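You operate a simulated robot arm through the tools that you are given. There is no shell and no other tool. Be economical: measure what you need, move in short steps, check, and stop when the job is done.

You run a simulated two-armed robot. Do the job below in one go: nothing can be reset, and whatever is moved stays where it is left.

TASK
Tip the clear beaker into the green; orange gasket into the square tin.
Fine: beaker back, tin lid shut. Set down upright: clear beaker. Where these are worked on the way, their far stop is far enough and under half their travel is too little: tin lid.

It is judged by the outcome, as a careful person would: the job done as asked, and still so three seconds after it is handed in. It fails if anything else is knocked over, pushed out of place, dropped, spilled or broken. Lids that push on must go on centred and level and be pressed home; caps that screw on are set level and turned clockwise until they are tight.

THE ROBOT
Two 7-joint arms with two-finger parallel grippers on one trunk, on a base that drives. Base frame: it is fixed to the floor where the robot stands at the start and does not move with it; the origin is under the middle of the robot, x ahead of it, y to its left, z up. Lengths are in m, angles in degrees, forces in N, time in s.
The left shoulder is at the start at [0.06, 0.147, 0.543], the right one opposite. With the tool pointing down near the work surface each hand reaches from about 0.1 to 0.68 m from the robot's upright axis, wherever it stands, measured 20 degrees to its own side. Places, roughly: inside of the square tin [0.6, 0.5, 0.7]; square tin (12x8x5 cm) [0.6, 0.5, 0.8]; tin lid [0.6, 0.5, 0.8]. Payload 3.43 kg a hand.
The tool frame of a hand sits at the grasp point between the pads (the TCP): z along the fingers, y along the line on which they close. The tips reach 0.03 m beyond it. Largest opening 0.094 m; finger width 0.028, thickness 0.01; the body of the gripper, 0.05 by 0.096 m, starts 0.055 m behind the TCP.
Orientation is told as [roll, pitch, yaw] about the base's x, y, z axes, in that order, counted from this pose: with the fingers straight down and closing along the base's y, the tool's x points along the base's -x, its y along +y and its z along -z.

THE INTERFACE
- The arms move only by the tool step_arm. It takes "left_deltas", "right_deltas" or both (then of equal length, played together; a hand with none holds still); each is a list of rows, each a list of 7 numbers: the shift along the tool's x, y, z in m, then the turn, a rotation vector about the tool's x, y, z in degrees, then the opening, from 0 (shut) to 1 (fully open). In form: [[dx, dy, dz, rx, ry, rz, jaw], ...]. A call has 1 to 10 rows; each row is the pose to reach, as a shift and turn from the pose commanded when the call began, along the tool's axes at that moment. A row lasts 0.2 s, in which the tool goes at most 0.05 m and 8.6 degrees; a call with a longer step from one row to the next is refused whole, and so is a gripper value outside its range. Where a pose cannot be reached the arm comes as near as it can. A force on the tool above 90 N (or 10 N above the force at the start of the call, whichever is more), or a blocked arm, ends the call early, and 0.2 s more pass. The fingers move at their own pace (about 0.072 m/s each) and stop on an object; they squeeze with about 26 N. The grip force told is the motor's: it shows also when the fingers shut on nothing. Time passes only in rows, and 0.2 s behind the last, so rows that repeat a pose let the fingers close. It gives the time, the measured TCP pose, the force on the tool (base axes), the opening and the grip force at its end, in the units of the frame above (readings bear some noise), with the torque about the TCP (base axes, N m) and any sound that the robot's microphone picked up.
- Cameras (640 x 400 px; columns grow to the right, rows downward): "scene" is now at [0.0436, 0.0472, 1.1984]; the picture's right is [0.51, -0.86, 0.00], its down [-0.36, -0.21, -0.91] and it looks along [0.78, 0.46, -0.42] (base axes); focal length 294 px, centre (320, 200). "left" rides on the left gripper at [0.076, -0.014, -0.103] in its tool frame; the picture's right is [0.18, 0.98, 0.00], its down [-0.75, 0.14, -0.64] and it looks along [-0.63, 0.12, 0.77] (tool axes); focal length 243 px, centre (320, 200). "right" rides on the right gripper at [0.076, 0.014, -0.103] in its tool frame; the picture's right is [-0.18, 0.98, 0.00], its down [-0.75, -0.14, -0.64] and it looks along [-0.63, -0.12, 0.77] (tool axes); focal length 243 px, centre (320, 200). There is no depth. A picture from a camera that has moved, and an enlarged one, comes with that camera's place and axes in the base frame and with its lens. The place of the scene camera against the robot may be out by one fixed shift of up to 0.012 m in any direction.
- grab_frame(camera): a new picture of that camera. It takes no simulated time.
- move_column(by): slides the trunk up (or, below 0, down) by that many m; the arms and the scene camera ride with it, the base frame stays. It gives what a move gives, with no picture.
- base_move(legs): drives the robot by 1 to 6 legs, each [ahead, left, turn to the left] in m, m and degrees, along the robot's own axes; the way and the turn of a leg run together, so that a leg with both is an arc; at most 1.5 m and 180 degrees a leg. The arms and the cameras ride along, it lands a little off, and it stops where it bumps. It gives what a move gives.
- pan_tilt(pan, tilt): turns the head with the scene camera to pan (to the left, within 86 degrees either way) and tilt (down, from -29 to 69), counted from straight ahead of the robot. It gives what a move gives.
- inspect(camera, box): a new picture of the part [left, top, right, bottom] of that camera's present view, enlarged. It takes no simulated time.
- sign_off(): hands the job in; it is judged then, once.

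Go step by step. Nothing tells you exact positions but the pictures and the camera data: compare them with the known pose of the tool, close in by small moves and look again before you grip or let go. The budget is 120 turns and 92 pictures, counting those below and the enlarged ones. Unless the task says otherwise, let go and move clear before handing in, and close with one line.

The tools are called after "Emit:" as name(argument=value, ...) on one line, values as JSON. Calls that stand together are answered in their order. step_arm: Moves the arms, as the interface text tells. Its arguments: {"type":"object","properties":{"left_deltas":{"type":"array","items":{"type":"array","items":{"type":"number"}}},"right_deltas":{"type":"array","items":{"type":"array","items":{"type":"number"}}}},"required":[]} The other tools are called the same way: move_column (by) slides the trunk up or down; base_move (legs) drives the base; pan_tilt (pan, tilt) turns the head that bears the scene camera; grab_frame (camera) takes a picture; inspect (camera, box) takes an enlarged picture of a part of a camera's view; sign_off () hands the job in.

At the start:

```text
clock: 0.0
left_tool_pos: [0.2741, 0.3569, 0.9992]
left_tool_rot: [0.1, -0.2, -0.1]
left_ft_force: [0.8, 0.6, 0.0]
left_wrist_torque: [-0.01, -0.02, 0.01]
left_width: 0.0938
left_grip_force: 0.2
right_tool_pos: [0.3109, 0.0178, 0.9988]
right_tool_rot: [0.2, -0.3, 0.0]
right_ft_force: [0.4, 0.6, 0.4]
right_wrist_torque: [-0.02, 0.02, -0.01]
right_width: 0.0938
right_grip_force: 0.0
trunk travel left (down, up): [-0.25, 0.0]
robot x, y, heading: [-0.0022, 0.0023, 0.1]
head pan, tilt: [30.5, 24.9]
```

scene: 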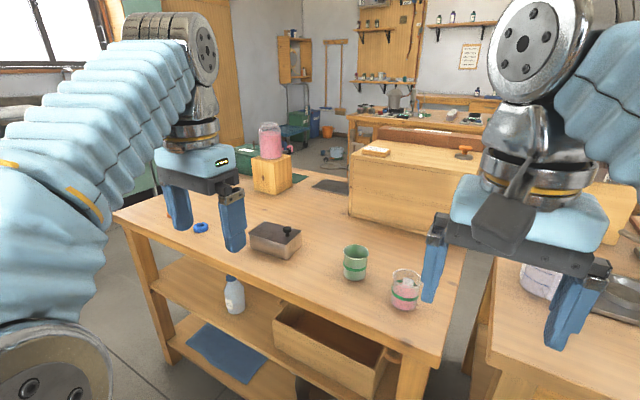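
right: 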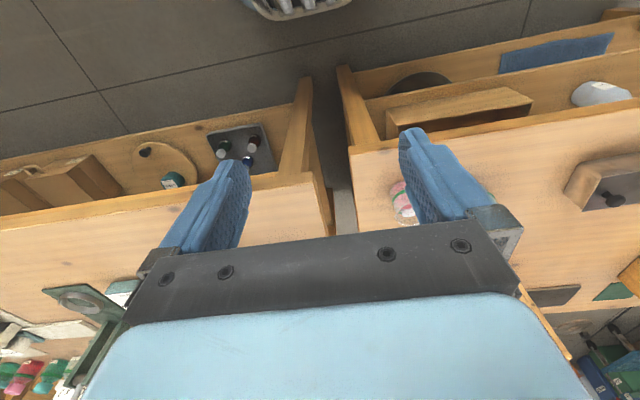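
left: 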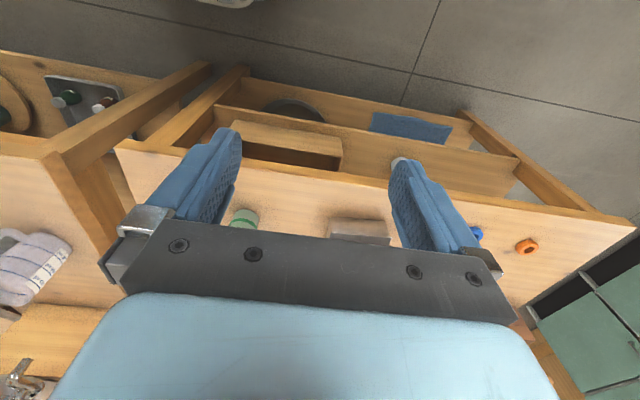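

I see the tin with its lid, a green beaker and a clear beaker holding pink stuff on the table. The orange gasket sits at the left end, hidden in the scene view by the gripper. I'll look closer first.

Emit:
inspect(camera="scene", box=[160, 180, 460, 368])

Emit:
inspect(camera="left", box=[200, 130, 600, 380])

```text
2.13 times, centred on (310, 274) of scene
camera zoom: at [0.0436, 0.0472, 1.1984], right [0.51, -0.86, 0.0], down [-0.36, -0.21, -0.91], along [0.78, 0.46, -0.42], focal length 627 px, centre (341, 43)
```

zoom: 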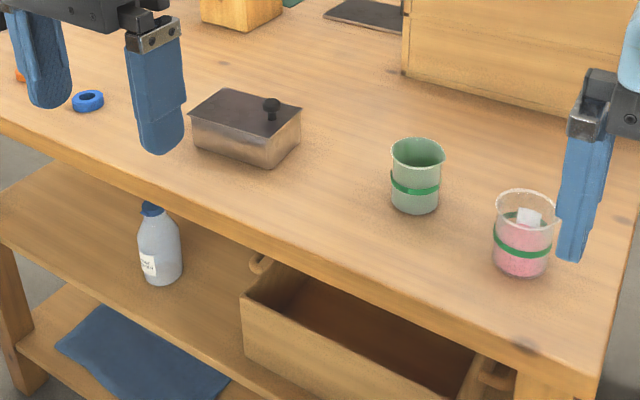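

```text
1.60 times, centred on (400, 255) of left
camera zoom: at [0.1961, 0.3423, 1.1021], right [-0.18, 0.98, 0.0], down [0.75, 0.14, 0.64], along [0.63, 0.12, -0.77], focal length 388 px, centre (192, 112)
```

zoom: 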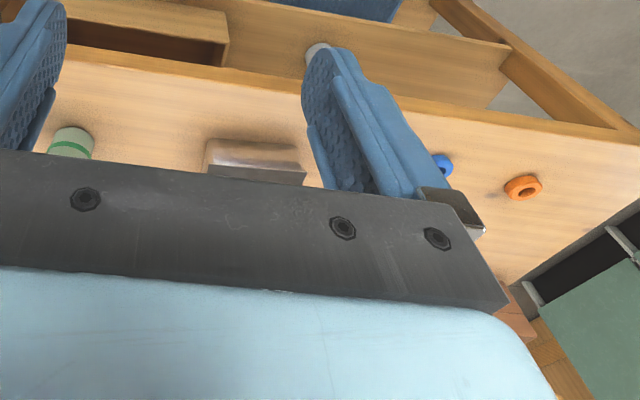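

I place the clear beaker near (0.56, 0.14), the green one near (0.60, 0.27), and the gasket near (0.57, 0.95), with the table at z≈0.71. I'll zoom in on the details next.

Emit:
inspect(camera="scene", box=[330, 230, 442, 320])

Emit:
inspect(camera="scene", box=[236, 208, 316, 272])

```text
4.44 times, centred on (386, 275) of scene
camera zoom: at [0.0436, 0.0472, 1.1984], right [0.51, -0.86, 0.0], down [-0.36, -0.21, -0.91], along [0.78, 0.46, -0.42], focal length 1309 px, centre (27, -133)
```

zoom: 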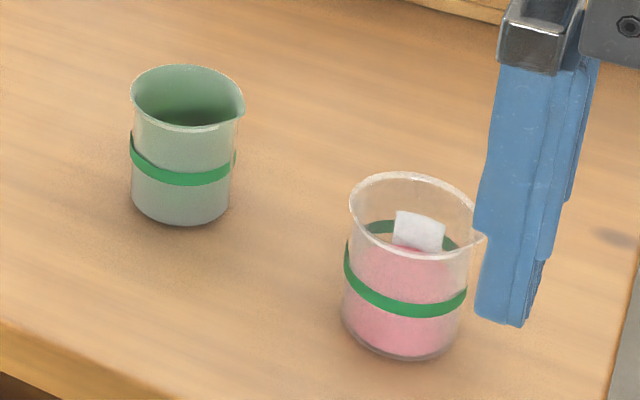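

```text
6.25 times, centred on (276, 240) of scene
camera zoom: at [0.0436, 0.0472, 1.1984], right [0.51, -0.86, 0.0], down [-0.36, -0.21, -0.91], along [0.78, 0.46, -0.42], focal length 1841 px, centre (595, -50)
```

zoom: 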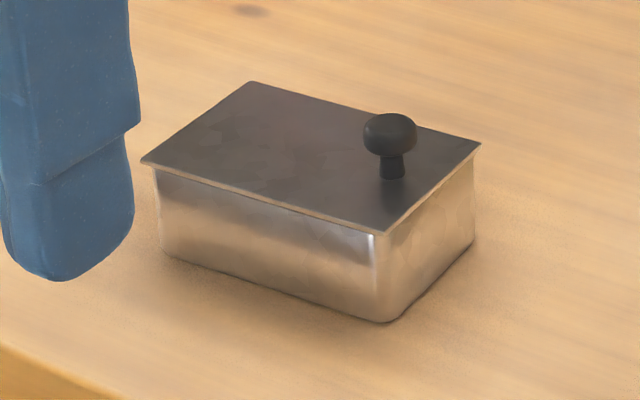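

Both beakers have spouts, and the clear one's points to -y. I'll take it with the left hand, fingers forward and 30° down, and later pour to -y from the left side of the green beaker. First the right arm moves aside while the left goes to a pre-grasp pose.

Emit:
step_arm(left_deltas=[[0, 0, 0, 0, -7.5, 0, 1], [-0.02, -0.03, 0.02, 0, -15, 0, 1], [-0.05, -0.06, 0.04, 0, -22.5, 0, 1], [-0.075, -0.09, 0.065, 0, -30, 0, 1], [-0.1, -0.12, 0.09, 0, -37.5, 0, 1], [-0.125, -0.15, 0.115, 0, -45, 0, 1], [-0.145, -0.185, 0.145, 0, -52.5, 0, 1], [-0.166, -0.219, 0.174, 0, -60, 0, 1]], right_deltas=[[0.01, -0.035, 0, 0, 0, 0, 1], [0.02, -0.07, 0, 0, 0, 0, 1], [0.03, -0.105, 0, 0, 0, 0, 1], [0.04, -0.14, 0, 0, 0, 0, 1], [0.05, -0.175, 0, 0, 0, 0, 1], [0.06, -0.21, 0, 0, 0, 0, 1], [0.06, -0.24, 0, 0, 0, 0, 1], [0.06, -0.26, 0, 0, 0, 0, 1]])

Emit:
grab_frame(camera="scene")

Emit:
grab_frame(camera="left")

```text
refused: row 7 steps farther than a row can; nothing moved
```

```text
84 pictures are left
camera scene: at [0.0436, 0.0472, 1.1984], right [0.51, -0.86, 0.0], down [-0.36, -0.21, -0.91], along [0.78, 0.46, -0.42], focal length 294 px, centre (320, 200)
```

scene: 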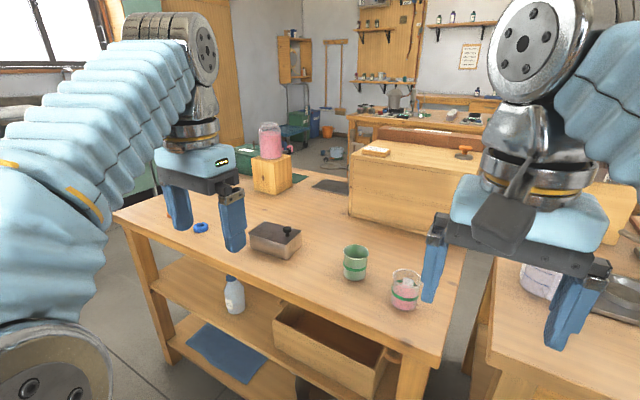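

```text
83 pictures are left
camera left: at [0.1961, 0.3423, 1.1021], right [-0.18, 0.98, 0.0], down [0.75, 0.14, 0.64], along [0.63, 0.12, -0.77], focal length 243 px, centre (320, 200)
```

left: 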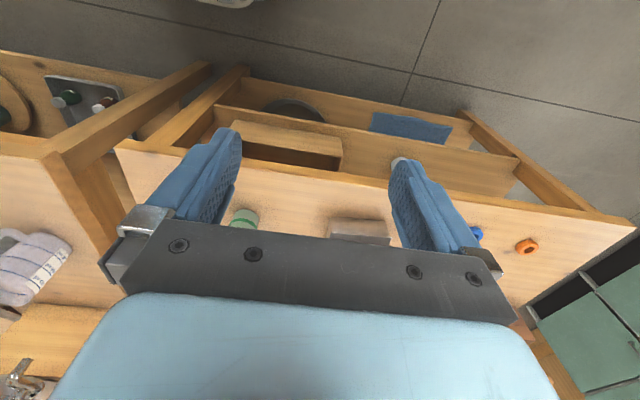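

One step was too long, so nothing moved. I'm sending the same move again with even spacing.

Emit:
step_arm(left_deltas=[[-0.01, -0.015, 0.01, 0, -7.5, 0, 1], [-0.03, -0.04, 0.03, 0, -15, 0, 1], [-0.053, -0.07, 0.053, 0, -22.5, 0, 1], [-0.076, -0.1, 0.077, 0, -30, 0, 1], [-0.099, -0.13, 0.101, 0, -37.5, 0, 1], [-0.122, -0.16, 0.125, 0, -45, 0, 1], [-0.145, -0.19, 0.15, 0, -52.5, 0, 1], [-0.166, -0.219, 0.174, 0, -60, 0, 1]], right_deltas=[[0.01, -0.035, 0, 0, 0, 0, 1], [0.02, -0.07, 0, 0, 0, 0, 1], [0.03, -0.105, 0, 0, 0, 0, 1], [0.04, -0.14, 0, 0, 0, 0, 1], [0.05, -0.175, 0, 0, 0, 0, 1], [0.06, -0.21, 0, 0, 0, 0, 1], [0.06, -0.24, 0, 0, 0, 0, 1], [0.06, -0.26, 0, 0, 0, 0, 1]])

```text
clock: 1.8
left_tool_pos: [0.442, 0.1401, 0.824]
left_tool_rot: [0.0, -60.0, 0.2]
left_ft_force: [1.0, 0.2, 0.0]
left_wrist_torque: [-0.01, 0.0, -0.03]
left_width: 0.0939
left_grip_force: 0.1
right_tool_pos: [0.2511, -0.2425, 0.9957]
right_tool_rot: [0.1, -0.4, 0.0]
right_ft_force: [-0.1, 0.4, -0.8]
right_wrist_torque: [-0.06, 0.02, 0.0]
right_width: 0.0941
right_grip_force: 0.1
right hand out of reach, approached as far as the arm can: row 7
trunk travel left (down, up): [-0.25, 0.0]
robot x, y, heading: [0.0031, 0.003, 0.3]
head pan, tilt: [30.5, 24.9]
```

Emit:
grab_frame(camera="scene")

Emit:
grab_frame(camera="left")

```text
82 pictures are left
camera scene: at [0.0434, 0.0476, 1.1984], right [0.51, -0.86, 0.0], down [-0.36, -0.21, -0.91], along [0.78, 0.46, -0.42], focal length 294 px, centre (320, 200)
```

scene: 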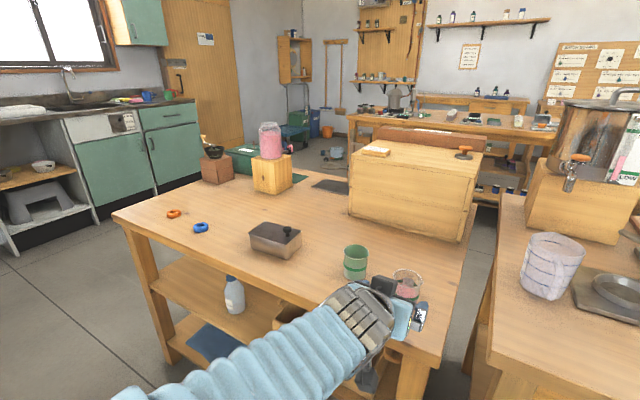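

```text
81 pictures are left
camera left: at [0.3146, 0.1239, 0.8102], right [-0.09, 0.98, -0.16], down [-0.18, 0.14, 0.97], along [0.98, 0.12, 0.16], focal length 243 px, centre (320, 200)
```

left: 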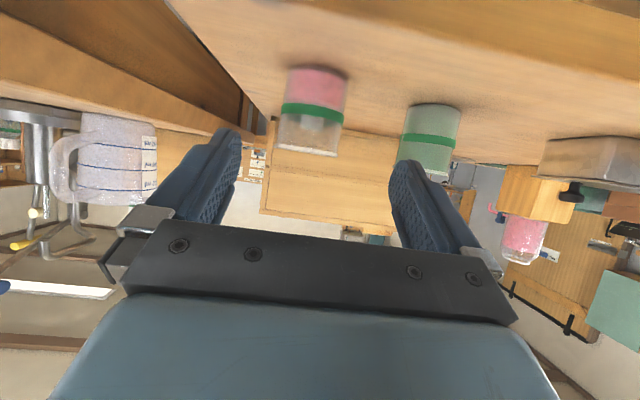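

The left view puts the table at z≈0.744 and the clear beaker at about (0.536, 0.132), with the rim near 0.805. I'll advance partway and check.

Emit:
step_arm(left_deltas=[[-0.002, -0.004, 0.02, 0, 0, 0, 1], [-0.004, -0.008, 0.035, 0, 0, 0, 1], [-0.005, -0.008, 0.05, 0, 0, 0, 1], [-0.005, -0.008, 0.05, 0, 0, 0, 1]])

Emit:
grab_frame(camera="left")

Emit:
inspect(camera="scene", box=[320, 220, 448, 330])

```text
clock: 2.8
left_tool_pos: [0.4855, 0.1298, 0.8037]
left_tool_rot: [0.1, -60.0, -0.1]
left_ft_force: [0.0, -0.9, 0.6]
left_wrist_torque: [0.01, -0.01, 0.01]
left_width: 0.0939
left_grip_force: 0.2
right_tool_pos: [0.2522, -0.2439, 0.9966]
right_tool_rot: [0.0, -0.4, 0.0]
right_ft_force: [0.6, -0.3, 0.4]
right_wrist_torque: [0.01, 0.0, 0.0]
right_width: 0.0936
right_grip_force: 0.0
trunk travel left (down, up): [-0.25, 0.0]
robot x, y, heading: [-0.0029, 0.0022, 0.1]
head pan, tilt: [30.5, 24.9]
```

```text
80 pictures are left
camera left: at [0.3588, 0.1149, 0.7893], right [-0.09, 0.98, -0.16], down [-0.18, 0.14, 0.97], along [0.98, 0.12, 0.16], focal length 243 px, centre (320, 200)
```

left: 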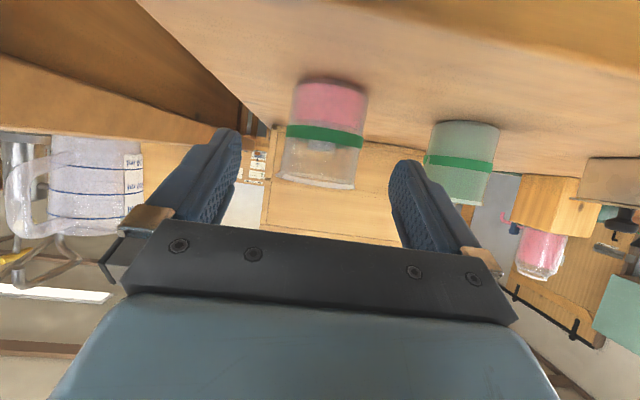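

```text
3.64 times, centred on (384, 275) of scene
camera zoom: at [0.0437, 0.0471, 1.1984], right [0.51, -0.86, 0.0], down [-0.36, -0.21, -0.91], along [0.78, 0.46, -0.42], focal length 1071 px, centre (87, -73)
```

zoom: 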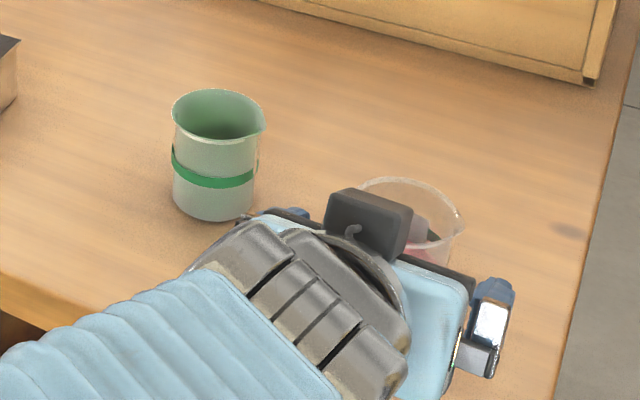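

The estimates hold: axis at (0.536, 0.132) and table at 0.744. I'll move in the rest of the way and close.

Emit:
step_arm(left_deltas=[[0, 0.001, 0.02, 0, 0, 0, 1], [0, 0.002, 0.04, 0, 0, 0, 1], [-0.001, 0.002, 0.057, 0, 0, 0, 1], [-0.001, 0.002, 0.057, 0, 0, 0, 1]])

Emit:
grab_frame(camera="left")

```text
clock: 3.8
left_tool_pos: [0.534, 0.1334, 0.7768]
left_tool_rot: [0.1, -60.0, -0.1]
left_ft_force: [-0.2, -0.1, -0.1]
left_wrist_torque: [0.03, 0.0, 0.01]
left_width: 0.0939
left_grip_force: 0.0
right_tool_pos: [0.2523, -0.2437, 0.9956]
right_tool_rot: [0.1, -0.4, 0.0]
right_ft_force: [-0.3, 0.4, -0.2]
right_wrist_torque: [-0.02, -0.02, 0.01]
right_width: 0.0941
right_grip_force: 0.0
trunk travel left (down, up): [-0.25, 0.0]
robot x, y, heading: [0.0017, 0.0006, 0.3]
head pan, tilt: [30.5, 24.9]
```

```text
78 pictures are left
camera left: at [0.4066, 0.1178, 0.762], right [-0.09, 0.98, -0.16], down [-0.18, 0.14, 0.97], along [0.98, 0.12, 0.16], focal length 243 px, centre (320, 200)
```

left: 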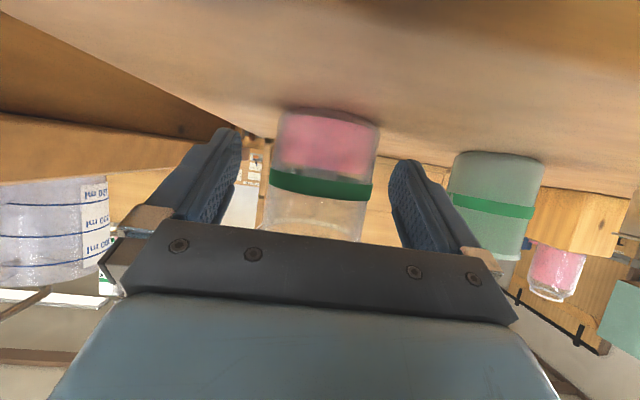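

The beaker sits between the pads, so I'm closing.

Emit:
step_arm(left_deltas=[[0, 0, 0, 0, 0, 0, 0.3], [0, 0, 0, 0, 0, 0, 0.3], [0, 0, 0, 0, 0, 0, 0.3], [0, 0, 0, 0, 0, 0, 0.3]])

Emit:
grab_frame(camera="left")

```text
clock: 4.8
left_tool_pos: [0.5339, 0.1326, 0.7769]
left_tool_rot: [0.1, -60.1, -0.1]
left_ft_force: [0.9, 0.7, 1.2]
left_wrist_torque: [-0.04, 0.0, 0.01]
left_width: 0.0583
left_grip_force: 26.3
right_tool_pos: [0.2521, -0.2432, 0.9955]
right_tool_rot: [0.1, -0.4, -0.1]
right_ft_force: [0.8, 0.4, 0.5]
right_wrist_torque: [-0.02, 0.02, 0.0]
right_width: 0.0939
right_grip_force: 0.0
trunk travel left (down, up): [-0.25, 0.0]
robot x, y, heading: [-0.0008, -0.0017, -0.0]
head pan, tilt: [30.5, 24.9]
```

```text
77 pictures are left
camera left: at [0.4064, 0.1178, 0.7621], right [-0.09, 0.98, -0.16], down [-0.18, 0.14, 0.97], along [0.98, 0.12, 0.16], focal length 243 px, centre (320, 200)
```

left: 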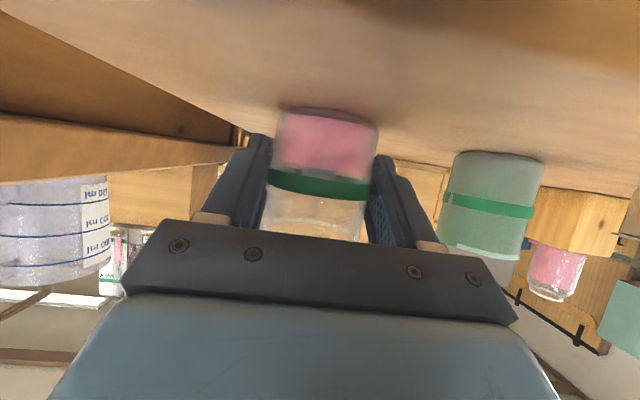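

It is gripped at a width of 58 mm. I'll lift it straight up slowly and keep it level.

Emit:
step_arm(left_deltas=[[-0.013, 0, -0.0075, 0, 0, 0, 0.3], [-0.035, 0, -0.02, 0, 0, 0, 0.3], [-0.061, 0, -0.035, 0, 0, 0, 0.3], [-0.087, 0, -0.05, 0, 0, 0, 0.3], [-0.1, 0, -0.058, 0, 0, 0, 0.3], [-0.109, 0, -0.063, 0, 0, 0, 0.3], [-0.109, 0, -0.063, 0, 0, 0, 0.3]])

Emit:
grab_frame(camera="left")

Emit:
inspect(camera="scene", box=[310, 190, 470, 330])

```text
clock: 6.4
left_tool_pos: [0.5362, 0.1327, 0.9039]
left_tool_rot: [0.1, -60.1, -0.1]
left_ft_force: [0.0, -0.5, -0.6]
left_wrist_torque: [0.0, 0.02, -0.01]
left_width: 0.0585
left_grip_force: 25.6
right_tool_pos: [0.2522, -0.2444, 0.996]
right_tool_rot: [0.0, -0.3, 0.0]
right_ft_force: [-1.0, 0.4, -0.8]
right_wrist_torque: [-0.01, -0.01, 0.01]
right_width: 0.0941
right_grip_force: 0.0
trunk travel left (down, up): [-0.25, 0.0]
robot x, y, heading: [0.0007, 0.0018, 0.2]
head pan, tilt: [30.5, 24.9]
```

```text
76 pictures are left
camera left: at [0.4079, 0.1168, 0.8892], right [-0.09, 0.98, -0.16], down [-0.18, 0.14, 0.97], along [0.98, 0.12, 0.16], focal length 243 px, centre (320, 200)
```

left: 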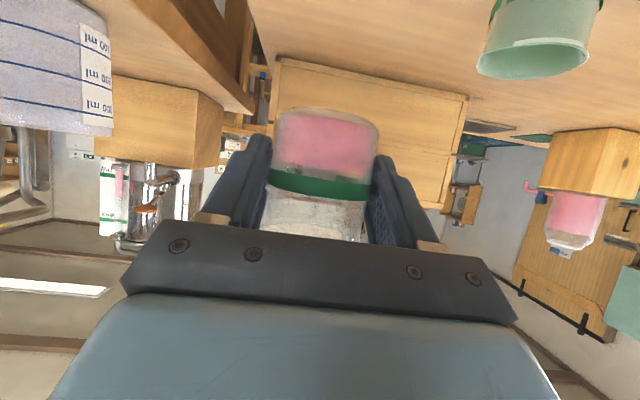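

```text
2.86 times, centred on (390, 260) of scene
camera zoom: at [0.0437, 0.0471, 1.1984], right [0.51, -0.86, 0.0], down [-0.36, -0.21, -0.91], along [0.78, 0.46, -0.42], focal length 842 px, centre (120, 29)
```

zoom: 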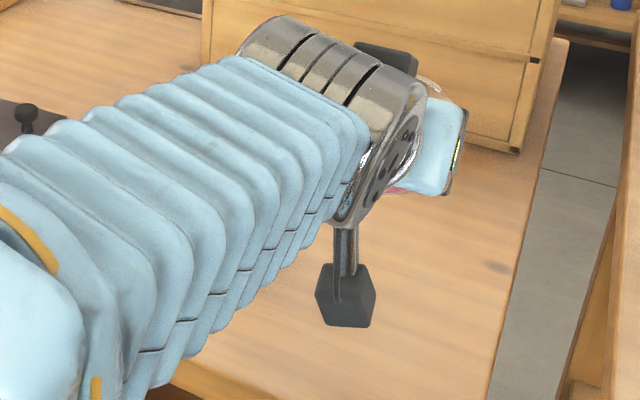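

The beaker is lifted and level. I'll carry it left over the green beaker to the pour side and look from there.

Emit:
step_arm(left_deltas=[[-0.002, 0.02, 0.003, 0, 0, 0, 0.3], [-0.004, 0.05, 0.007, 0, 0, 0, 0.3], [-0.006, 0.085, 0.011, 0, 0, 0, 0.3], [-0.009, 0.12, 0.015, 0, 0, 0, 0.3], [-0.011, 0.15, 0.019, 0, 0, 0, 0.3], [-0.011, 0.17, 0.019, 0, 0, 0, 0.3], [-0.011, 0.178, 0.019, 0, 0, 0, 0.3], [-0.011, 0.178, 0.019, 0, 0, 0, 0.3]])

Emit:
grab_frame(camera="left")

Emit:
grab_frame(camera="scene")

Emit:
grab_frame(camera="right")

```text
clock: 8.2
left_tool_pos: [0.5589, 0.3099, 0.9054]
left_tool_rot: [0.1, -60.1, -0.1]
left_ft_force: [0.2, 0.4, -0.8]
left_wrist_torque: [0.0, -0.02, 0.02]
left_width: 0.0583
left_grip_force: 25.7
right_tool_pos: [0.2512, -0.2426, 0.9959]
right_tool_rot: [0.1, -0.4, 0.0]
right_ft_force: [0.9, -0.1, 0.0]
right_wrist_torque: [0.01, 0.01, -0.03]
right_width: 0.094
right_grip_force: 0.0
trunk travel left (down, up): [-0.25, 0.0]
robot x, y, heading: [-0.0004, 0.0013, 0.1]
head pan, tilt: [30.5, 24.9]
```

```text
74 pictures are left
camera left: at [0.4307, 0.2946, 0.8897], right [-0.09, 0.98, -0.16], down [-0.18, 0.14, 0.97], along [0.98, 0.12, 0.16], focal length 243 px, centre (320, 200)
```

left: 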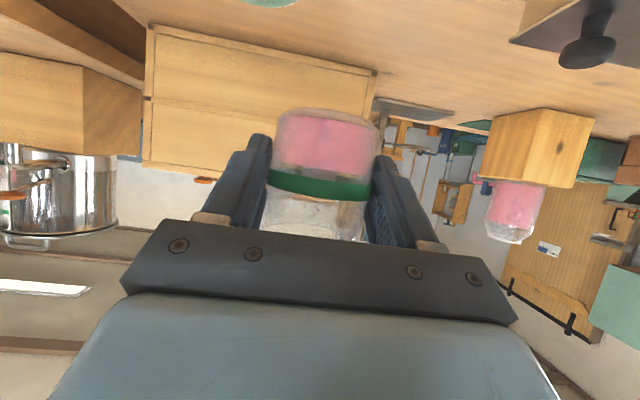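

```text
73 pictures are left
camera scene: at [0.0437, 0.0472, 1.1984], right [0.51, -0.86, 0.0], down [-0.36, -0.21, -0.91], along [0.78, 0.46, -0.42], focal length 294 px, centre (320, 200)
```

scene: 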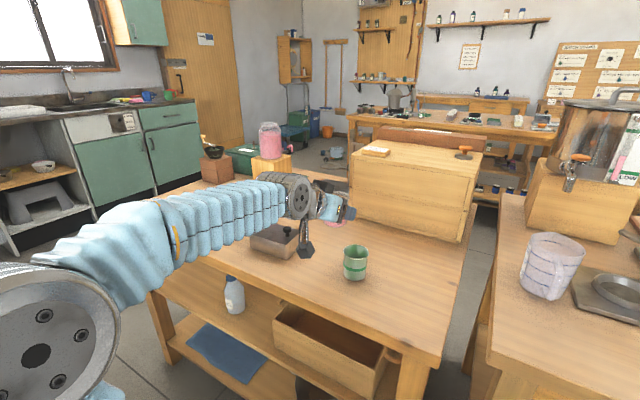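

```text
72 pictures are left
camera right: at [0.1756, -0.2296, 1.0982], right [0.18, 0.98, 0.0], down [0.75, -0.14, 0.65], along [0.64, -0.12, -0.76], focal length 243 px, centre (320, 200)
```

right: 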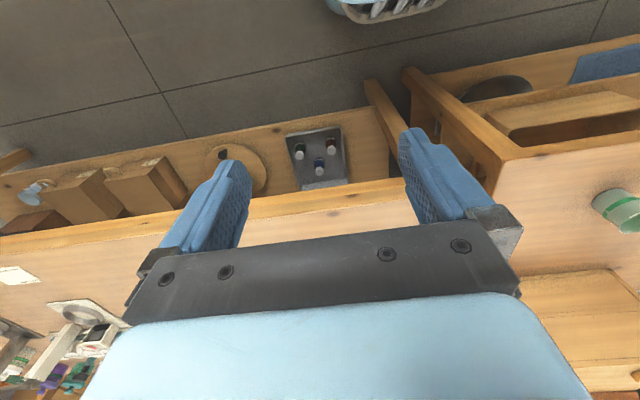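

I take the green beaker to be centred at (0.558, 0.258) with its rim near 0.812. I'm starting the pour: rolling toward -y to 60° while lowering 3 cm.

Emit:
step_arm(left_deltas=[[0.004, 0, 0.002, -4, 0, 6.93, 0.3], [0.008, 0, 0.005, -8, 0, 13.86, 0.3], [0.013, 0, 0.0075, -12, 0, 20.8, 0.3], [0.018, 0, 0.01, -16, 0, 27.7, 0.3], [0.022, 0, 0.013, -19, 0, 32.9, 0.3], [0.026, 0, 0.015, -22, 0, 38.1, 0.3], [0.026, 0, 0.015, -24, 0, 41.6, 0.3], [0.026, 0, 0.015, -26, 0, 45, 0.3], [0.026, 0, 0.015, -27, 0, 46.8, 0.3], [0.026, 0, 0.015, -27, 0, 46.8, 0.3]])

Emit:
inspect(camera="scene", box=[256, 170, 416, 290])

Emit:
grab_frame(camera="left")

```text
clock: 10.4
left_tool_pos: [0.5577, 0.31, 0.8735]
left_tool_rot: [70.2, -30.5, -54.6]
left_ft_force: [-0.2, 0.8, -1.2]
left_wrist_torque: [-0.02, 0.0, 0.01]
left_width: 0.0583
left_grip_force: 25.4
right_tool_pos: [0.2511, -0.2425, 0.9966]
right_tool_rot: [0.0, -0.4, 0.0]
right_ft_force: [-0.1, -0.5, 0.4]
right_wrist_torque: [0.01, 0.02, 0.03]
right_width: 0.0942
right_grip_force: 0.0
trunk travel left (down, up): [-0.25, 0.0]
robot x, y, heading: [0.0003, -0.0022, -0.1]
head pan, tilt: [30.5, 24.9]
```

```text
3.33 times, centred on (336, 230) of scene
camera zoom: at [0.0437, 0.0471, 1.1984], right [0.51, -0.86, 0.0], down [-0.36, -0.21, -0.91], along [0.78, 0.46, -0.42], focal length 982 px, centre (267, 100)
```

zoom: 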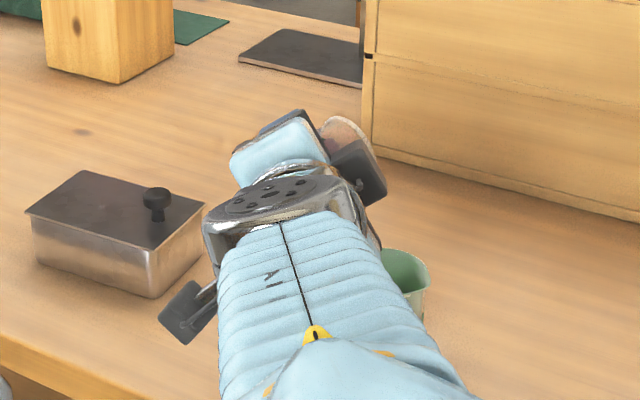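

```text
70 pictures are left
camera left: at [0.4297, 0.3127, 0.8523], right [-0.09, 0.71, 0.7], down [-0.18, -0.71, 0.68], along [0.98, -0.06, 0.19], focal length 243 px, centre (320, 200)
```

left: 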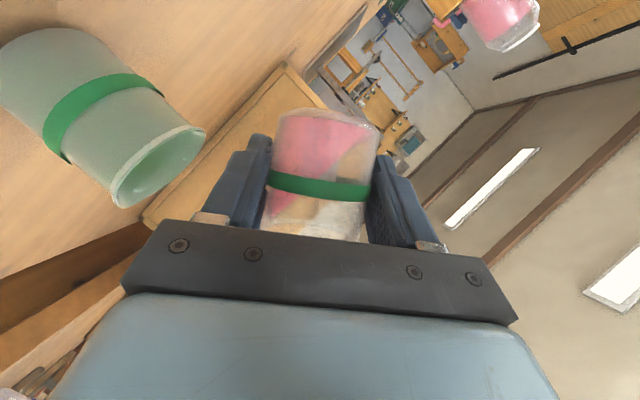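

The wrist view shows the pink tilted and the green rim just below on the correct side. I'll keep rolling slowly to about 84°, holding the lip over the green beaker.

Emit:
step_arm(left_deltas=[[-0.0005, -0.0005, -0.0003, -1.5, 0, 2.6, 0.3], [-0.001, -0.001, -0.0006, -3, 0, 5.2, 0.3], [-0.0015, -0.0015, -0.001, -4.5, 0, 7.8, 0.3], [-0.002, -0.002, -0.0014, -6, 0, 10.4, 0.3], [-0.003, -0.0025, -0.0018, -7.5, 0, 13, 0.3], [-0.004, -0.003, -0.0022, -9, 0, 15.6, 0.3], [-0.005, -0.004, -0.003, -10.5, 0, 18.2, 0.3], [-0.006, -0.005, -0.0035, -12, 0, 20.8, 0.3], [-0.0065, -0.0055, -0.0038, -13.5, 0, 23.4, 0.3], [-0.007, -0.0059, -0.004, -15, 0, 26, 0.3]])

Emit:
grab_frame(camera="left")

Emit:
inspect(camera="scene", box=[286, 190, 406, 290])

```text
clock: 12.6
left_tool_pos: [0.5568, 0.2996, 0.8728]
left_tool_rot: [87.1, -5.1, -59.9]
left_ft_force: [-0.1, -1.1, -1.2]
left_wrist_torque: [-0.04, -0.02, -0.03]
left_width: 0.0583
left_grip_force: 25.6
right_tool_pos: [0.2506, -0.2425, 0.9965]
right_tool_rot: [0.2, -0.4, 0.0]
right_ft_force: [0.5, -0.4, 0.4]
right_wrist_torque: [0.03, -0.01, 0.01]
right_width: 0.0942
right_grip_force: 0.2
trunk travel left (down, up): [-0.25, 0.0]
robot x, y, heading: [-0.0004, -0.0023, 0.0]
head pan, tilt: [30.5, 24.9]
```

```text
69 pictures are left
camera left: at [0.4295, 0.3129, 0.858], right [-0.09, 0.26, 0.96], down [-0.18, -0.95, 0.24], along [0.98, -0.15, 0.14], focal length 243 px, centre (320, 200)
```

left: 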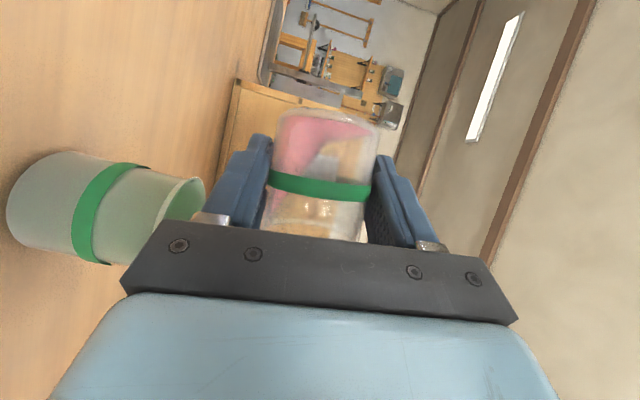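

```text
4.00 times, centred on (346, 240) of scene
camera zoom: at [0.0436, 0.0472, 1.1984], right [0.51, -0.86, 0.0], down [-0.36, -0.21, -0.91], along [0.78, 0.46, -0.42], focal length 1178 px, centre (216, 40)
```

zoom: 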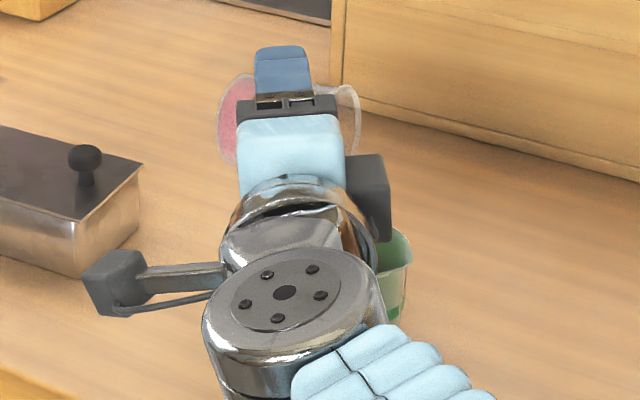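

The flow is going and nothing shows on the table. I'm continuing to about 114°.

Emit:
step_arm(left_deltas=[[-0.0015, 0, -0.001, -1.5, 0, 2.6, 0.3], [-0.003, 0, -0.002, -3, 0, 5.2, 0.3], [-0.005, 0, -0.003, -4.5, 0, 7.8, 0.3], [-0.007, 0, -0.004, -6, 0, 10.4, 0.3], [-0.009, 0, -0.005, -7.5, 0, 13, 0.3], [-0.011, 0, -0.006, -9, 0, 15.6, 0.3], [-0.013, 0.001, -0.007, -10.5, 0, 18.2, 0.3], [-0.015, 0.001, -0.008, -12, 0, 20.8, 0.3], [-0.0165, 0.001, -0.009, -13.5, 0, 23.4, 0.3], [-0.0175, 0.001, -0.0101, -15, 0, 26, 0.3]])

Emit:
grab_frame(camera="left")

Emit:
inspect(camera="scene", box=[286, 190, 406, 290])

```text
clock: 14.8
left_tool_pos: [0.5574, 0.2802, 0.8766]
left_tool_rot: [102.7, 20.7, -57.7]
left_ft_force: [0.5, -0.4, -0.1]
left_wrist_torque: [-0.03, -0.02, 0.01]
left_width: 0.0582
left_grip_force: 26.3
right_tool_pos: [0.252, -0.2433, 0.9969]
right_tool_rot: [0.1, -0.4, 0.0]
right_ft_force: [-0.8, 0.3, -1.3]
right_wrist_torque: [-0.06, -0.03, 0.02]
right_width: 0.0939
right_grip_force: 0.0
trunk travel left (down, up): [-0.25, 0.0]
robot x, y, heading: [-0.0002, -0.0018, 0.2]
head pan, tilt: [30.5, 24.9]
```

```text
67 pictures are left
camera left: at [0.4298, 0.2985, 0.8696], right [-0.09, -0.26, 0.96], down [-0.18, -0.95, -0.27], along [0.98, -0.2, 0.04], focal length 243 px, centre (320, 200)
```

left: 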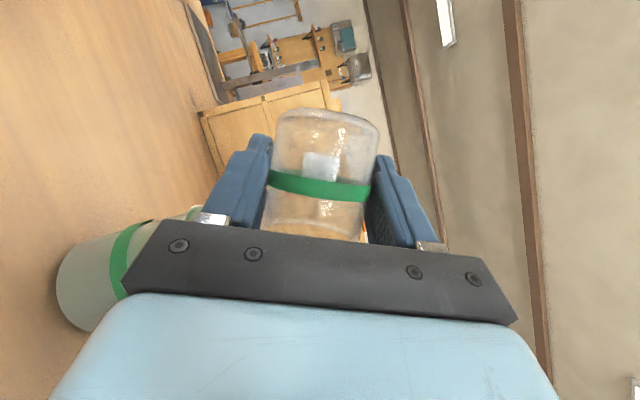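

```text
4.00 times, centred on (346, 240) of scene
camera zoom: at [0.0437, 0.0471, 1.1984], right [0.51, -0.86, 0.0], down [-0.36, -0.21, -0.91], along [0.78, 0.46, -0.42], focal length 1178 px, centre (216, 40)
```

zoom: 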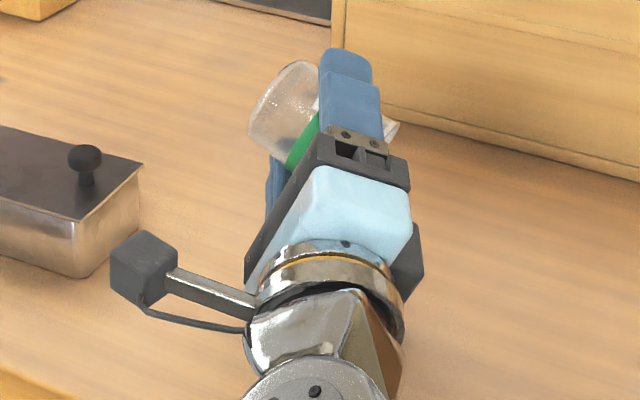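

It's empty apart from the label. I'll tip a little further, hold for drips, then roll back while rising.

Emit:
step_arm(left_deltas=[[0, 0, 0, -3, 0, 5.2, 0.3], [0, 0, 0, -4, 0, 6.9, 0.3], [0, 0, 0, -4, 0, 6.9, 0.3], [0, 0, 0, -4, 0, 6.9, 0.3], [0, 0, 0, -4, 0, 6.9, 0.3], [0, 0, 0, 0, 0, 0, 0.3], [0.002, 0.005, 0.001, 4, 0, -6.93, 0.3], [0.004, 0.011, 0.002, 8, 0, -13.86, 0.3], [0.007, 0.019, 0.004, 12, 0, -20.8, 0.3], [0.0106, 0.0274, 0.0061, 16, 0, -27.7, 0.3]])

```text
clock: 17.0
left_tool_pos: [0.5584, 0.2807, 0.9065]
left_tool_rot: [86.1, -6.8, -59.8]
left_ft_force: [0.0, 0.6, 0.1]
left_wrist_torque: [-0.01, 0.0, 0.03]
left_width: 0.0581
left_grip_force: 26.2
right_tool_pos: [0.2513, -0.2423, 0.9952]
right_tool_rot: [0.1, -0.4, 0.0]
right_ft_force: [0.5, 0.5, 0.0]
right_wrist_torque: [0.01, 0.04, 0.0]
right_width: 0.0939
right_grip_force: 0.0
trunk travel left (down, up): [-0.25, 0.0]
robot x, y, heading: [-0.0011, 0.0007, 0.2]
head pan, tilt: [30.5, 24.9]
```

Rolling back upright.

Emit:
step_arm(left_deltas=[[0, 0, 0, 4.1, 0, -7.1, 0.3], [0, 0, 0, 8.2, 0, -14.2, 0.3], [0, 0, 0, 12.3, 0, -21.3, 0.3], [0, 0, 0, 16.4, 0, -28.4, 0.3], [0, 0, 0, 20.5, 0, -35.5, 0.3], [0, 0, 0, 24.6, 0, -42.6, 0.3], [0, 0, 0, 28.7, 0, -49.7, 0.3], [0, 0, 0, 32.8, 0, -56.8, 0.3], [0, 0, 0, 36.9, 0, -63.9, 0.3], [0, 0, 0, 41, 0, -71, 0.3]])

Emit:
grab_frame(camera="scene")

```text
clock: 19.2
left_tool_pos: [0.5574, 0.281, 0.9056]
left_tool_rot: [0.0, -60.0, -0.1]
left_ft_force: [-0.7, 0.6, -1.8]
left_wrist_torque: [0.01, 0.02, 0.03]
left_width: 0.058
left_grip_force: 25.8
right_tool_pos: [0.2519, -0.2442, 0.9958]
right_tool_rot: [0.1, -0.3, 0.0]
right_ft_force: [0.4, -0.2, -0.7]
right_wrist_torque: [0.02, 0.03, 0.01]
right_width: 0.0941
right_grip_force: 0.0
trunk travel left (down, up): [-0.25, 0.0]
robot x, y, heading: [0.0004, -0.0011, 0.1]
head pan, tilt: [30.5, 24.9]
```

```text
65 pictures are left
camera scene: at [0.0437, 0.0471, 1.1984], right [0.51, -0.86, 0.0], down [-0.36, -0.21, -0.91], along [0.78, 0.46, -0.42], focal length 294 px, centre (320, 200)
```

scene: 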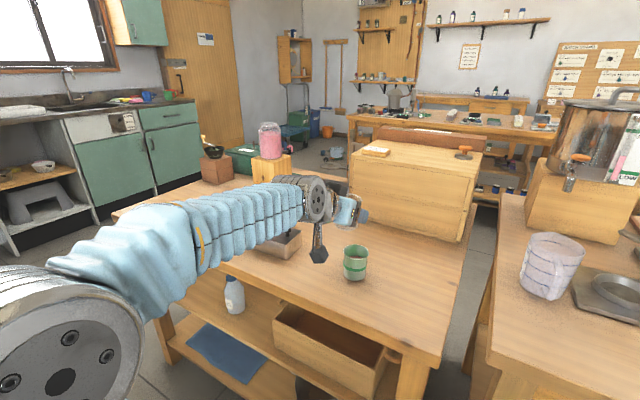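

The green beaker now holds the pink and the table looks clean. I'll carry the clear beaker back over its spot.

Emit:
step_arm(left_deltas=[[0.002, -0.02, -0.003, 0, 0, 0, 0.3], [0.005, -0.055, -0.008, 0, 0, 0, 0.3], [0.008, -0.09, -0.013, 0, 0, 0, 0.3], [0.01, -0.125, -0.017, 0, 0, 0, 0.3], [0.011, -0.143, -0.0195, 0, 0, 0, 0.3], [0.011, -0.148, -0.0195, 0, 0, 0, 0.3], [0.011, -0.148, -0.0195, 0, 0, 0, 0.3]])

Emit:
inspect(camera="scene", box=[310, 200, 438, 310])

```text
clock: 20.8
left_tool_pos: [0.5359, 0.1341, 0.9055]
left_tool_rot: [0.3, -60.0, -0.3]
left_ft_force: [-0.5, 0.4, -0.8]
left_wrist_torque: [-0.01, 0.04, 0.02]
left_width: 0.0581
left_grip_force: 26.5
right_tool_pos: [0.2518, -0.2416, 0.9952]
right_tool_rot: [0.1, -0.5, 0.1]
right_ft_force: [0.4, -0.1, 0.4]
right_wrist_torque: [0.0, 0.01, -0.01]
right_width: 0.0938
right_grip_force: 0.1
trunk travel left (down, up): [-0.25, 0.0]
robot x, y, heading: [0.0006, 0.0013, -0.0]
head pan, tilt: [30.5, 24.9]
```

```text
3.64 times, centred on (374, 255) of scene
camera zoom: at [0.0436, 0.0471, 1.1984], right [0.51, -0.86, 0.0], down [-0.36, -0.21, -0.91], along [0.78, 0.46, -0.42], focal length 1071 px, centre (124, 0)
```

zoom: 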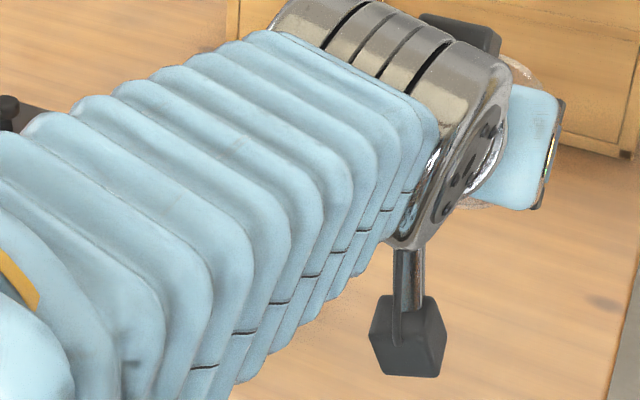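

I'm lowering to just above the table, the last part slowly.

Emit:
step_arm(left_deltas=[[0.026, -0.001, 0.015, 0, 0, 0, 0.3], [0.056, -0.001, 0.032, 0, 0, 0, 0.3], [0.083, -0.001, 0.048, 0, 0, 0, 0.3], [0.1, -0.001, 0.058, 0, 0, 0, 0.3], [0.106, -0.001, 0.0612, 0, 0, 0, 0.3], [0.109, -0.001, 0.063, 0, 0, 0, 0.3], [0.109, -0.001, 0.063, 0, 0, 0, 0.3]])

Emit:
grab_frame(camera="left")

```text
clock: 22.4
left_tool_pos: [0.5353, 0.1324, 0.7812]
left_tool_rot: [0.3, -60.0, -0.4]
left_ft_force: [0.5, 0.4, -0.4]
left_wrist_torque: [0.01, 0.01, -0.01]
left_width: 0.0581
left_grip_force: 25.6
right_tool_pos: [0.2508, -0.2429, 0.9966]
right_tool_rot: [0.1, -0.3, 0.0]
right_ft_force: [0.5, 0.7, 0.5]
right_wrist_torque: [0.01, 0.03, -0.01]
right_width: 0.0937
right_grip_force: 0.1
trunk travel left (down, up): [-0.25, 0.0]
robot x, y, heading: [0.0003, -0.0015, 0.0]
head pan, tilt: [30.5, 24.9]
```

```text
63 pictures are left
camera left: at [0.4062, 0.1168, 0.7657], right [-0.09, 0.98, -0.16], down [-0.18, 0.14, 0.97], along [0.98, 0.12, 0.16], focal length 243 px, centre (320, 200)
```

left: 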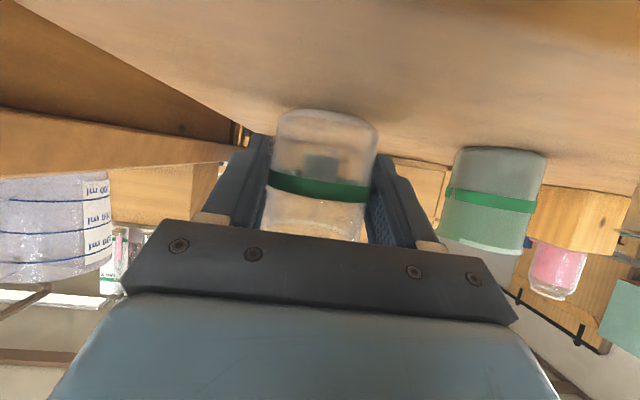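

About 4 mm remain. I'll lower 1 mm per row and watch the force.

Emit:
step_arm(left_deltas=[[0.0009, 0, 0.0005, 0, 0, 0, 0.3], [0.0017, 0, 0.001, 0, 0, 0, 0.3], [0.0026, 0, 0.0015, 0, 0, 0, 0.3], [0.0033, 0, 0.0019, 0, 0, 0, 0.3], [0.0033, 0, 0.0019, 0, 0, 0, 0.3]])

```text
clock: 23.6
left_tool_pos: [0.5334, 0.1328, 0.7763]
left_tool_rot: [0.3, -60.0, -0.3]
left_ft_force: [-0.2, -0.4, 0.0]
left_wrist_torque: [-0.03, 0.02, -0.02]
left_width: 0.0581
left_grip_force: 26.2
right_tool_pos: [0.2525, -0.2428, 0.9942]
right_tool_rot: [0.0, -0.4, 0.0]
right_ft_force: [-0.2, 0.1, -0.2]
right_wrist_torque: [0.01, 0.02, -0.02]
right_width: 0.0941
right_grip_force: 0.1
trunk travel left (down, up): [-0.25, 0.0]
robot x, y, heading: [0.0022, 0.0006, -0.3]
head pan, tilt: [30.5, 24.9]
```

Emit:
step_arm(left_deltas=[[0.0004, 0, 0.0002, 0, 0, 0, 0.3], [0.0008, 0, 0.0005, 0, 0, 0, 0.3], [0.0012, 0, 0.0007, 0, 0, 0, 0.3], [0.0012, 0, 0.0007, 0, 0, 0, 0.3]])

Emit:
inspect(camera="left", box=[240, 80, 400, 190])

```text
clock: 24.6
left_tool_pos: [0.5353, 0.1327, 0.7748]
left_tool_rot: [0.3, -60.2, -0.2]
left_ft_force: [2.5, 0.2, 6.9]
left_wrist_torque: [-0.17, -0.07, 0.03]
left_width: 0.0581
left_grip_force: 26.0
right_tool_pos: [0.2514, -0.2435, 0.9967]
right_tool_rot: [0.1, -0.3, 0.0]
right_ft_force: [0.4, 1.0, -0.3]
right_wrist_torque: [0.01, 0.02, -0.01]
right_width: 0.0941
right_grip_force: 0.0
trunk travel left (down, up): [-0.25, 0.0]
robot x, y, heading: [-0.002, -0.0017, 0.2]
head pan, tilt: [30.5, 24.9]
```

```text
3.64 times, centred on (320, 135) of left
camera zoom: at [0.4064, 0.1164, 0.7611], right [-0.09, 0.98, -0.16], down [-0.18, 0.14, 0.97], along [0.98, 0.12, 0.17], focal length 882 px, centre (320, 436)
```

zoom: 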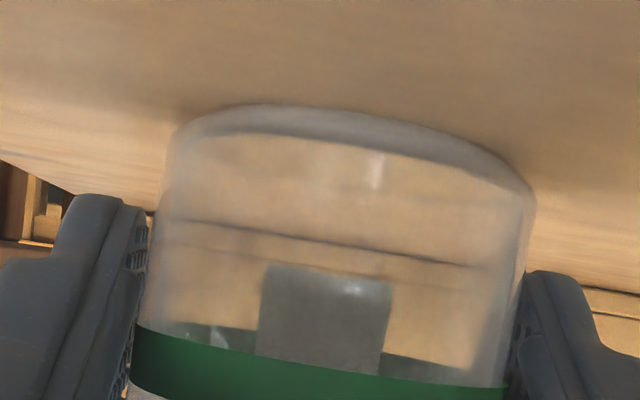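

It's in contact with the table at about 7 N. I'll ease off 0.3 mm, open gently, and back straight out.

Emit:
step_arm(left_deltas=[[-0.0003, 0, -0.0002, 0, 0, 0, 0.3], [-0.0003, 0, -0.0002, 0, 0, 0, 0.7], [-0.0003, 0, -0.0002, 0, 0, 0, 0.9], [-0.0003, 0, -0.0002, 0, 0, 0, 1], [-0.0003, 0, -0.0002, 0, 0, 0, 1], [-0.0003, 0, -0.02, 0, 0, 0, 1], [-0.0003, 0, -0.05, 0, 0, 0, 1], [-0.0003, 0, -0.09, 0, 0, 0, 1], [-0.0003, 0, -0.13, 0, 0, 0, 1]])

Emit:
grab_frame(camera="scene")

Emit:
grab_frame(camera="left")

```text
clock: 26.6
left_tool_pos: [0.4211, 0.1326, 0.8421]
left_tool_rot: [0.1, -60.1, -0.2]
left_ft_force: [0.4, -0.1, -0.3]
left_wrist_torque: [-0.03, 0.02, 0.0]
left_width: 0.0939
left_grip_force: 0.0
right_tool_pos: [0.2518, -0.2433, 0.9965]
right_tool_rot: [-0.1, -0.4, 0.0]
right_ft_force: [0.2, -0.7, 0.1]
right_wrist_torque: [-0.01, 0.0, -0.02]
right_width: 0.0937
right_grip_force: 0.1
trunk travel left (down, up): [-0.25, 0.0]
robot x, y, heading: [-0.001, 0.001, -0.2]
head pan, tilt: [30.5, 24.9]
```

```text
61 pictures are left
camera scene: at [0.0439, 0.0471, 1.1984], right [0.51, -0.86, 0.0], down [-0.36, -0.21, -0.91], along [0.78, 0.46, -0.42], focal length 294 px, centre (320, 200)
```

scene: 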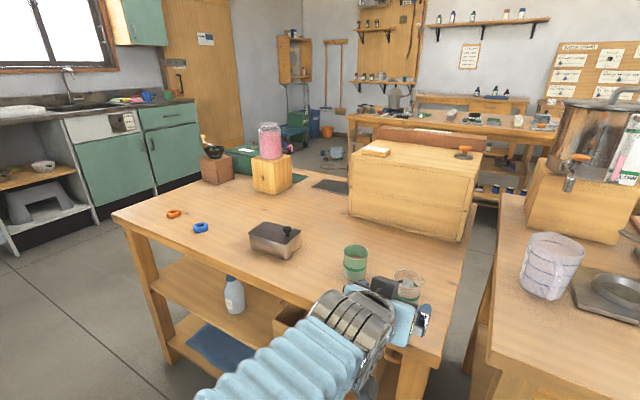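

```text
60 pictures are left
camera left: at [0.2932, 0.1169, 0.8265], right [-0.09, 0.98, -0.16], down [-0.18, 0.14, 0.97], along [0.98, 0.12, 0.16], focal length 243 px, centre (320, 200)
```

left: 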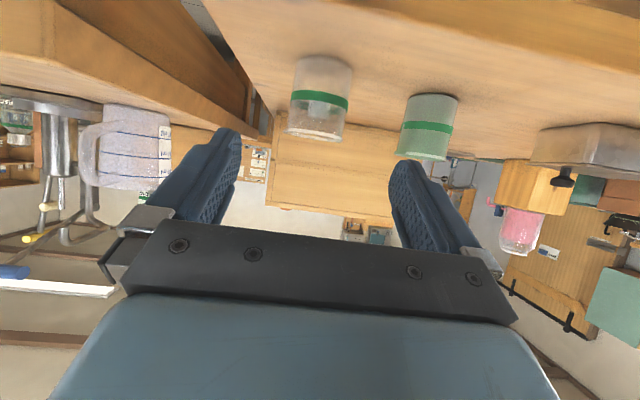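

The clear beaker is back and upright. I'll pull the left arm back to a high ready pose, then drive left so the left hand can reach the gasket and the right hand the tin.

Emit:
step_arm(left_deltas=[[-0.0078, 0.02, -0.026, 0, 7.5, 0, 1], [-0.0156, 0.045, -0.0515, 0, 15, 0, 1], [-0.0234, 0.073, -0.077, 0, 22.5, 0, 1], [-0.0312, 0.103, -0.103, 0, 30, 0, 1], [-0.039, 0.133, -0.129, 0, 37.5, 0, 1], [-0.047, 0.163, -0.154, 0, 45, 0, 1], [-0.055, 0.193, -0.18, 0, 52.5, 0, 1], [-0.0625, 0.224, -0.2058, 0, 60, 0, 1]])

Emit:
base_move(legs=[[0, 0.55, 0]])

Emit:
pan_tilt(pan=0, tilt=35)

Emit:
grab_frame(camera="scene")

```text
clock: 28.4
left_tool_pos: [0.275, 0.3519, 0.9988]
left_tool_rot: [-0.1, -1.5, 0.2]
left_ft_force: [0.2, -0.1, 0.4]
left_wrist_torque: [0.01, -0.02, -0.02]
left_width: 0.0941
left_grip_force: 0.1
left hand out of reach, approached as far as the arm can: row 8
right_tool_pos: [0.2521, -0.2439, 0.9961]
right_tool_rot: [0.1, -0.4, 0.1]
right_ft_force: [-0.4, 0.0, 1.1]
right_wrist_torque: [-0.01, 0.02, -0.01]
right_width: 0.0938
right_grip_force: 0.1
trunk travel left (down, up): [-0.25, 0.0]
robot x, y, heading: [-0.0014, -0.0, -0.0]
head pan, tilt: [30.5, 24.9]
```

```text
clock: 31.5
left_tool_pos: [0.2832, 0.8743, 0.9982]
left_tool_rot: [-0.1, -1.7, -0.6]
left_ft_force: [-1.0, -0.1, -0.3]
left_wrist_torque: [-0.03, -0.05, -0.01]
left_width: 0.0939
left_grip_force: 0.1
right_tool_pos: [0.2513, 0.2799, 0.9967]
right_tool_rot: [0.1, -0.4, -0.6]
right_ft_force: [0.7, -0.5, -0.3]
right_wrist_torque: [-0.02, 0.01, 0.0]
right_width: 0.0941
right_grip_force: 0.1
trunk travel left (down, up): [-0.25, 0.0]
robot x, y, heading: [0.0011, 0.5263, -0.7]
head pan, tilt: [30.5, 24.9]
```

```text
clock: 32.4
left_tool_pos: [0.2831, 0.8747, 0.9979]
left_tool_rot: [-0.1, -1.7, -0.6]
left_ft_force: [0.0, 0.4, 0.1]
left_wrist_torque: [0.01, 0.0, 0.02]
left_width: 0.0939
left_grip_force: 0.1
right_tool_pos: [0.2519, 0.2788, 0.9961]
right_tool_rot: [0.1, -0.4, -0.7]
right_ft_force: [0.1, -0.2, 0.1]
right_wrist_torque: [-0.01, 0.0, 0.0]
right_width: 0.094
right_grip_force: 0.0
trunk travel left (down, up): [-0.25, 0.0]
robot x, y, heading: [0.0037, 0.5267, -0.6]
head pan, tilt: [0.0, 35.0]
```

```text
59 pictures are left
camera scene: at [0.0555, 0.5257, 1.1825], right [-0.01, -1.0, 0.0], down [-0.57, 0.01, -0.82], along [0.82, -0.01, -0.57], focal length 294 px, centre (320, 200)
```

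scene: 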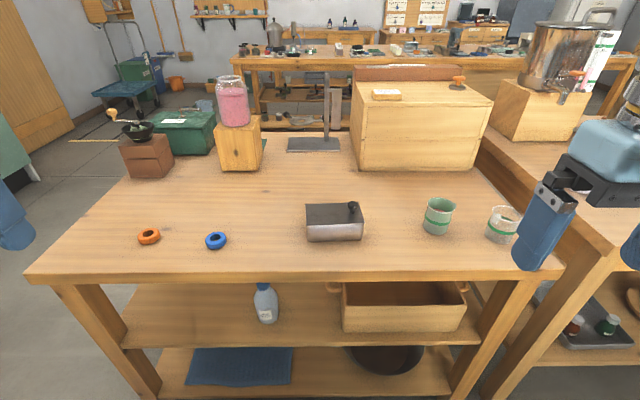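

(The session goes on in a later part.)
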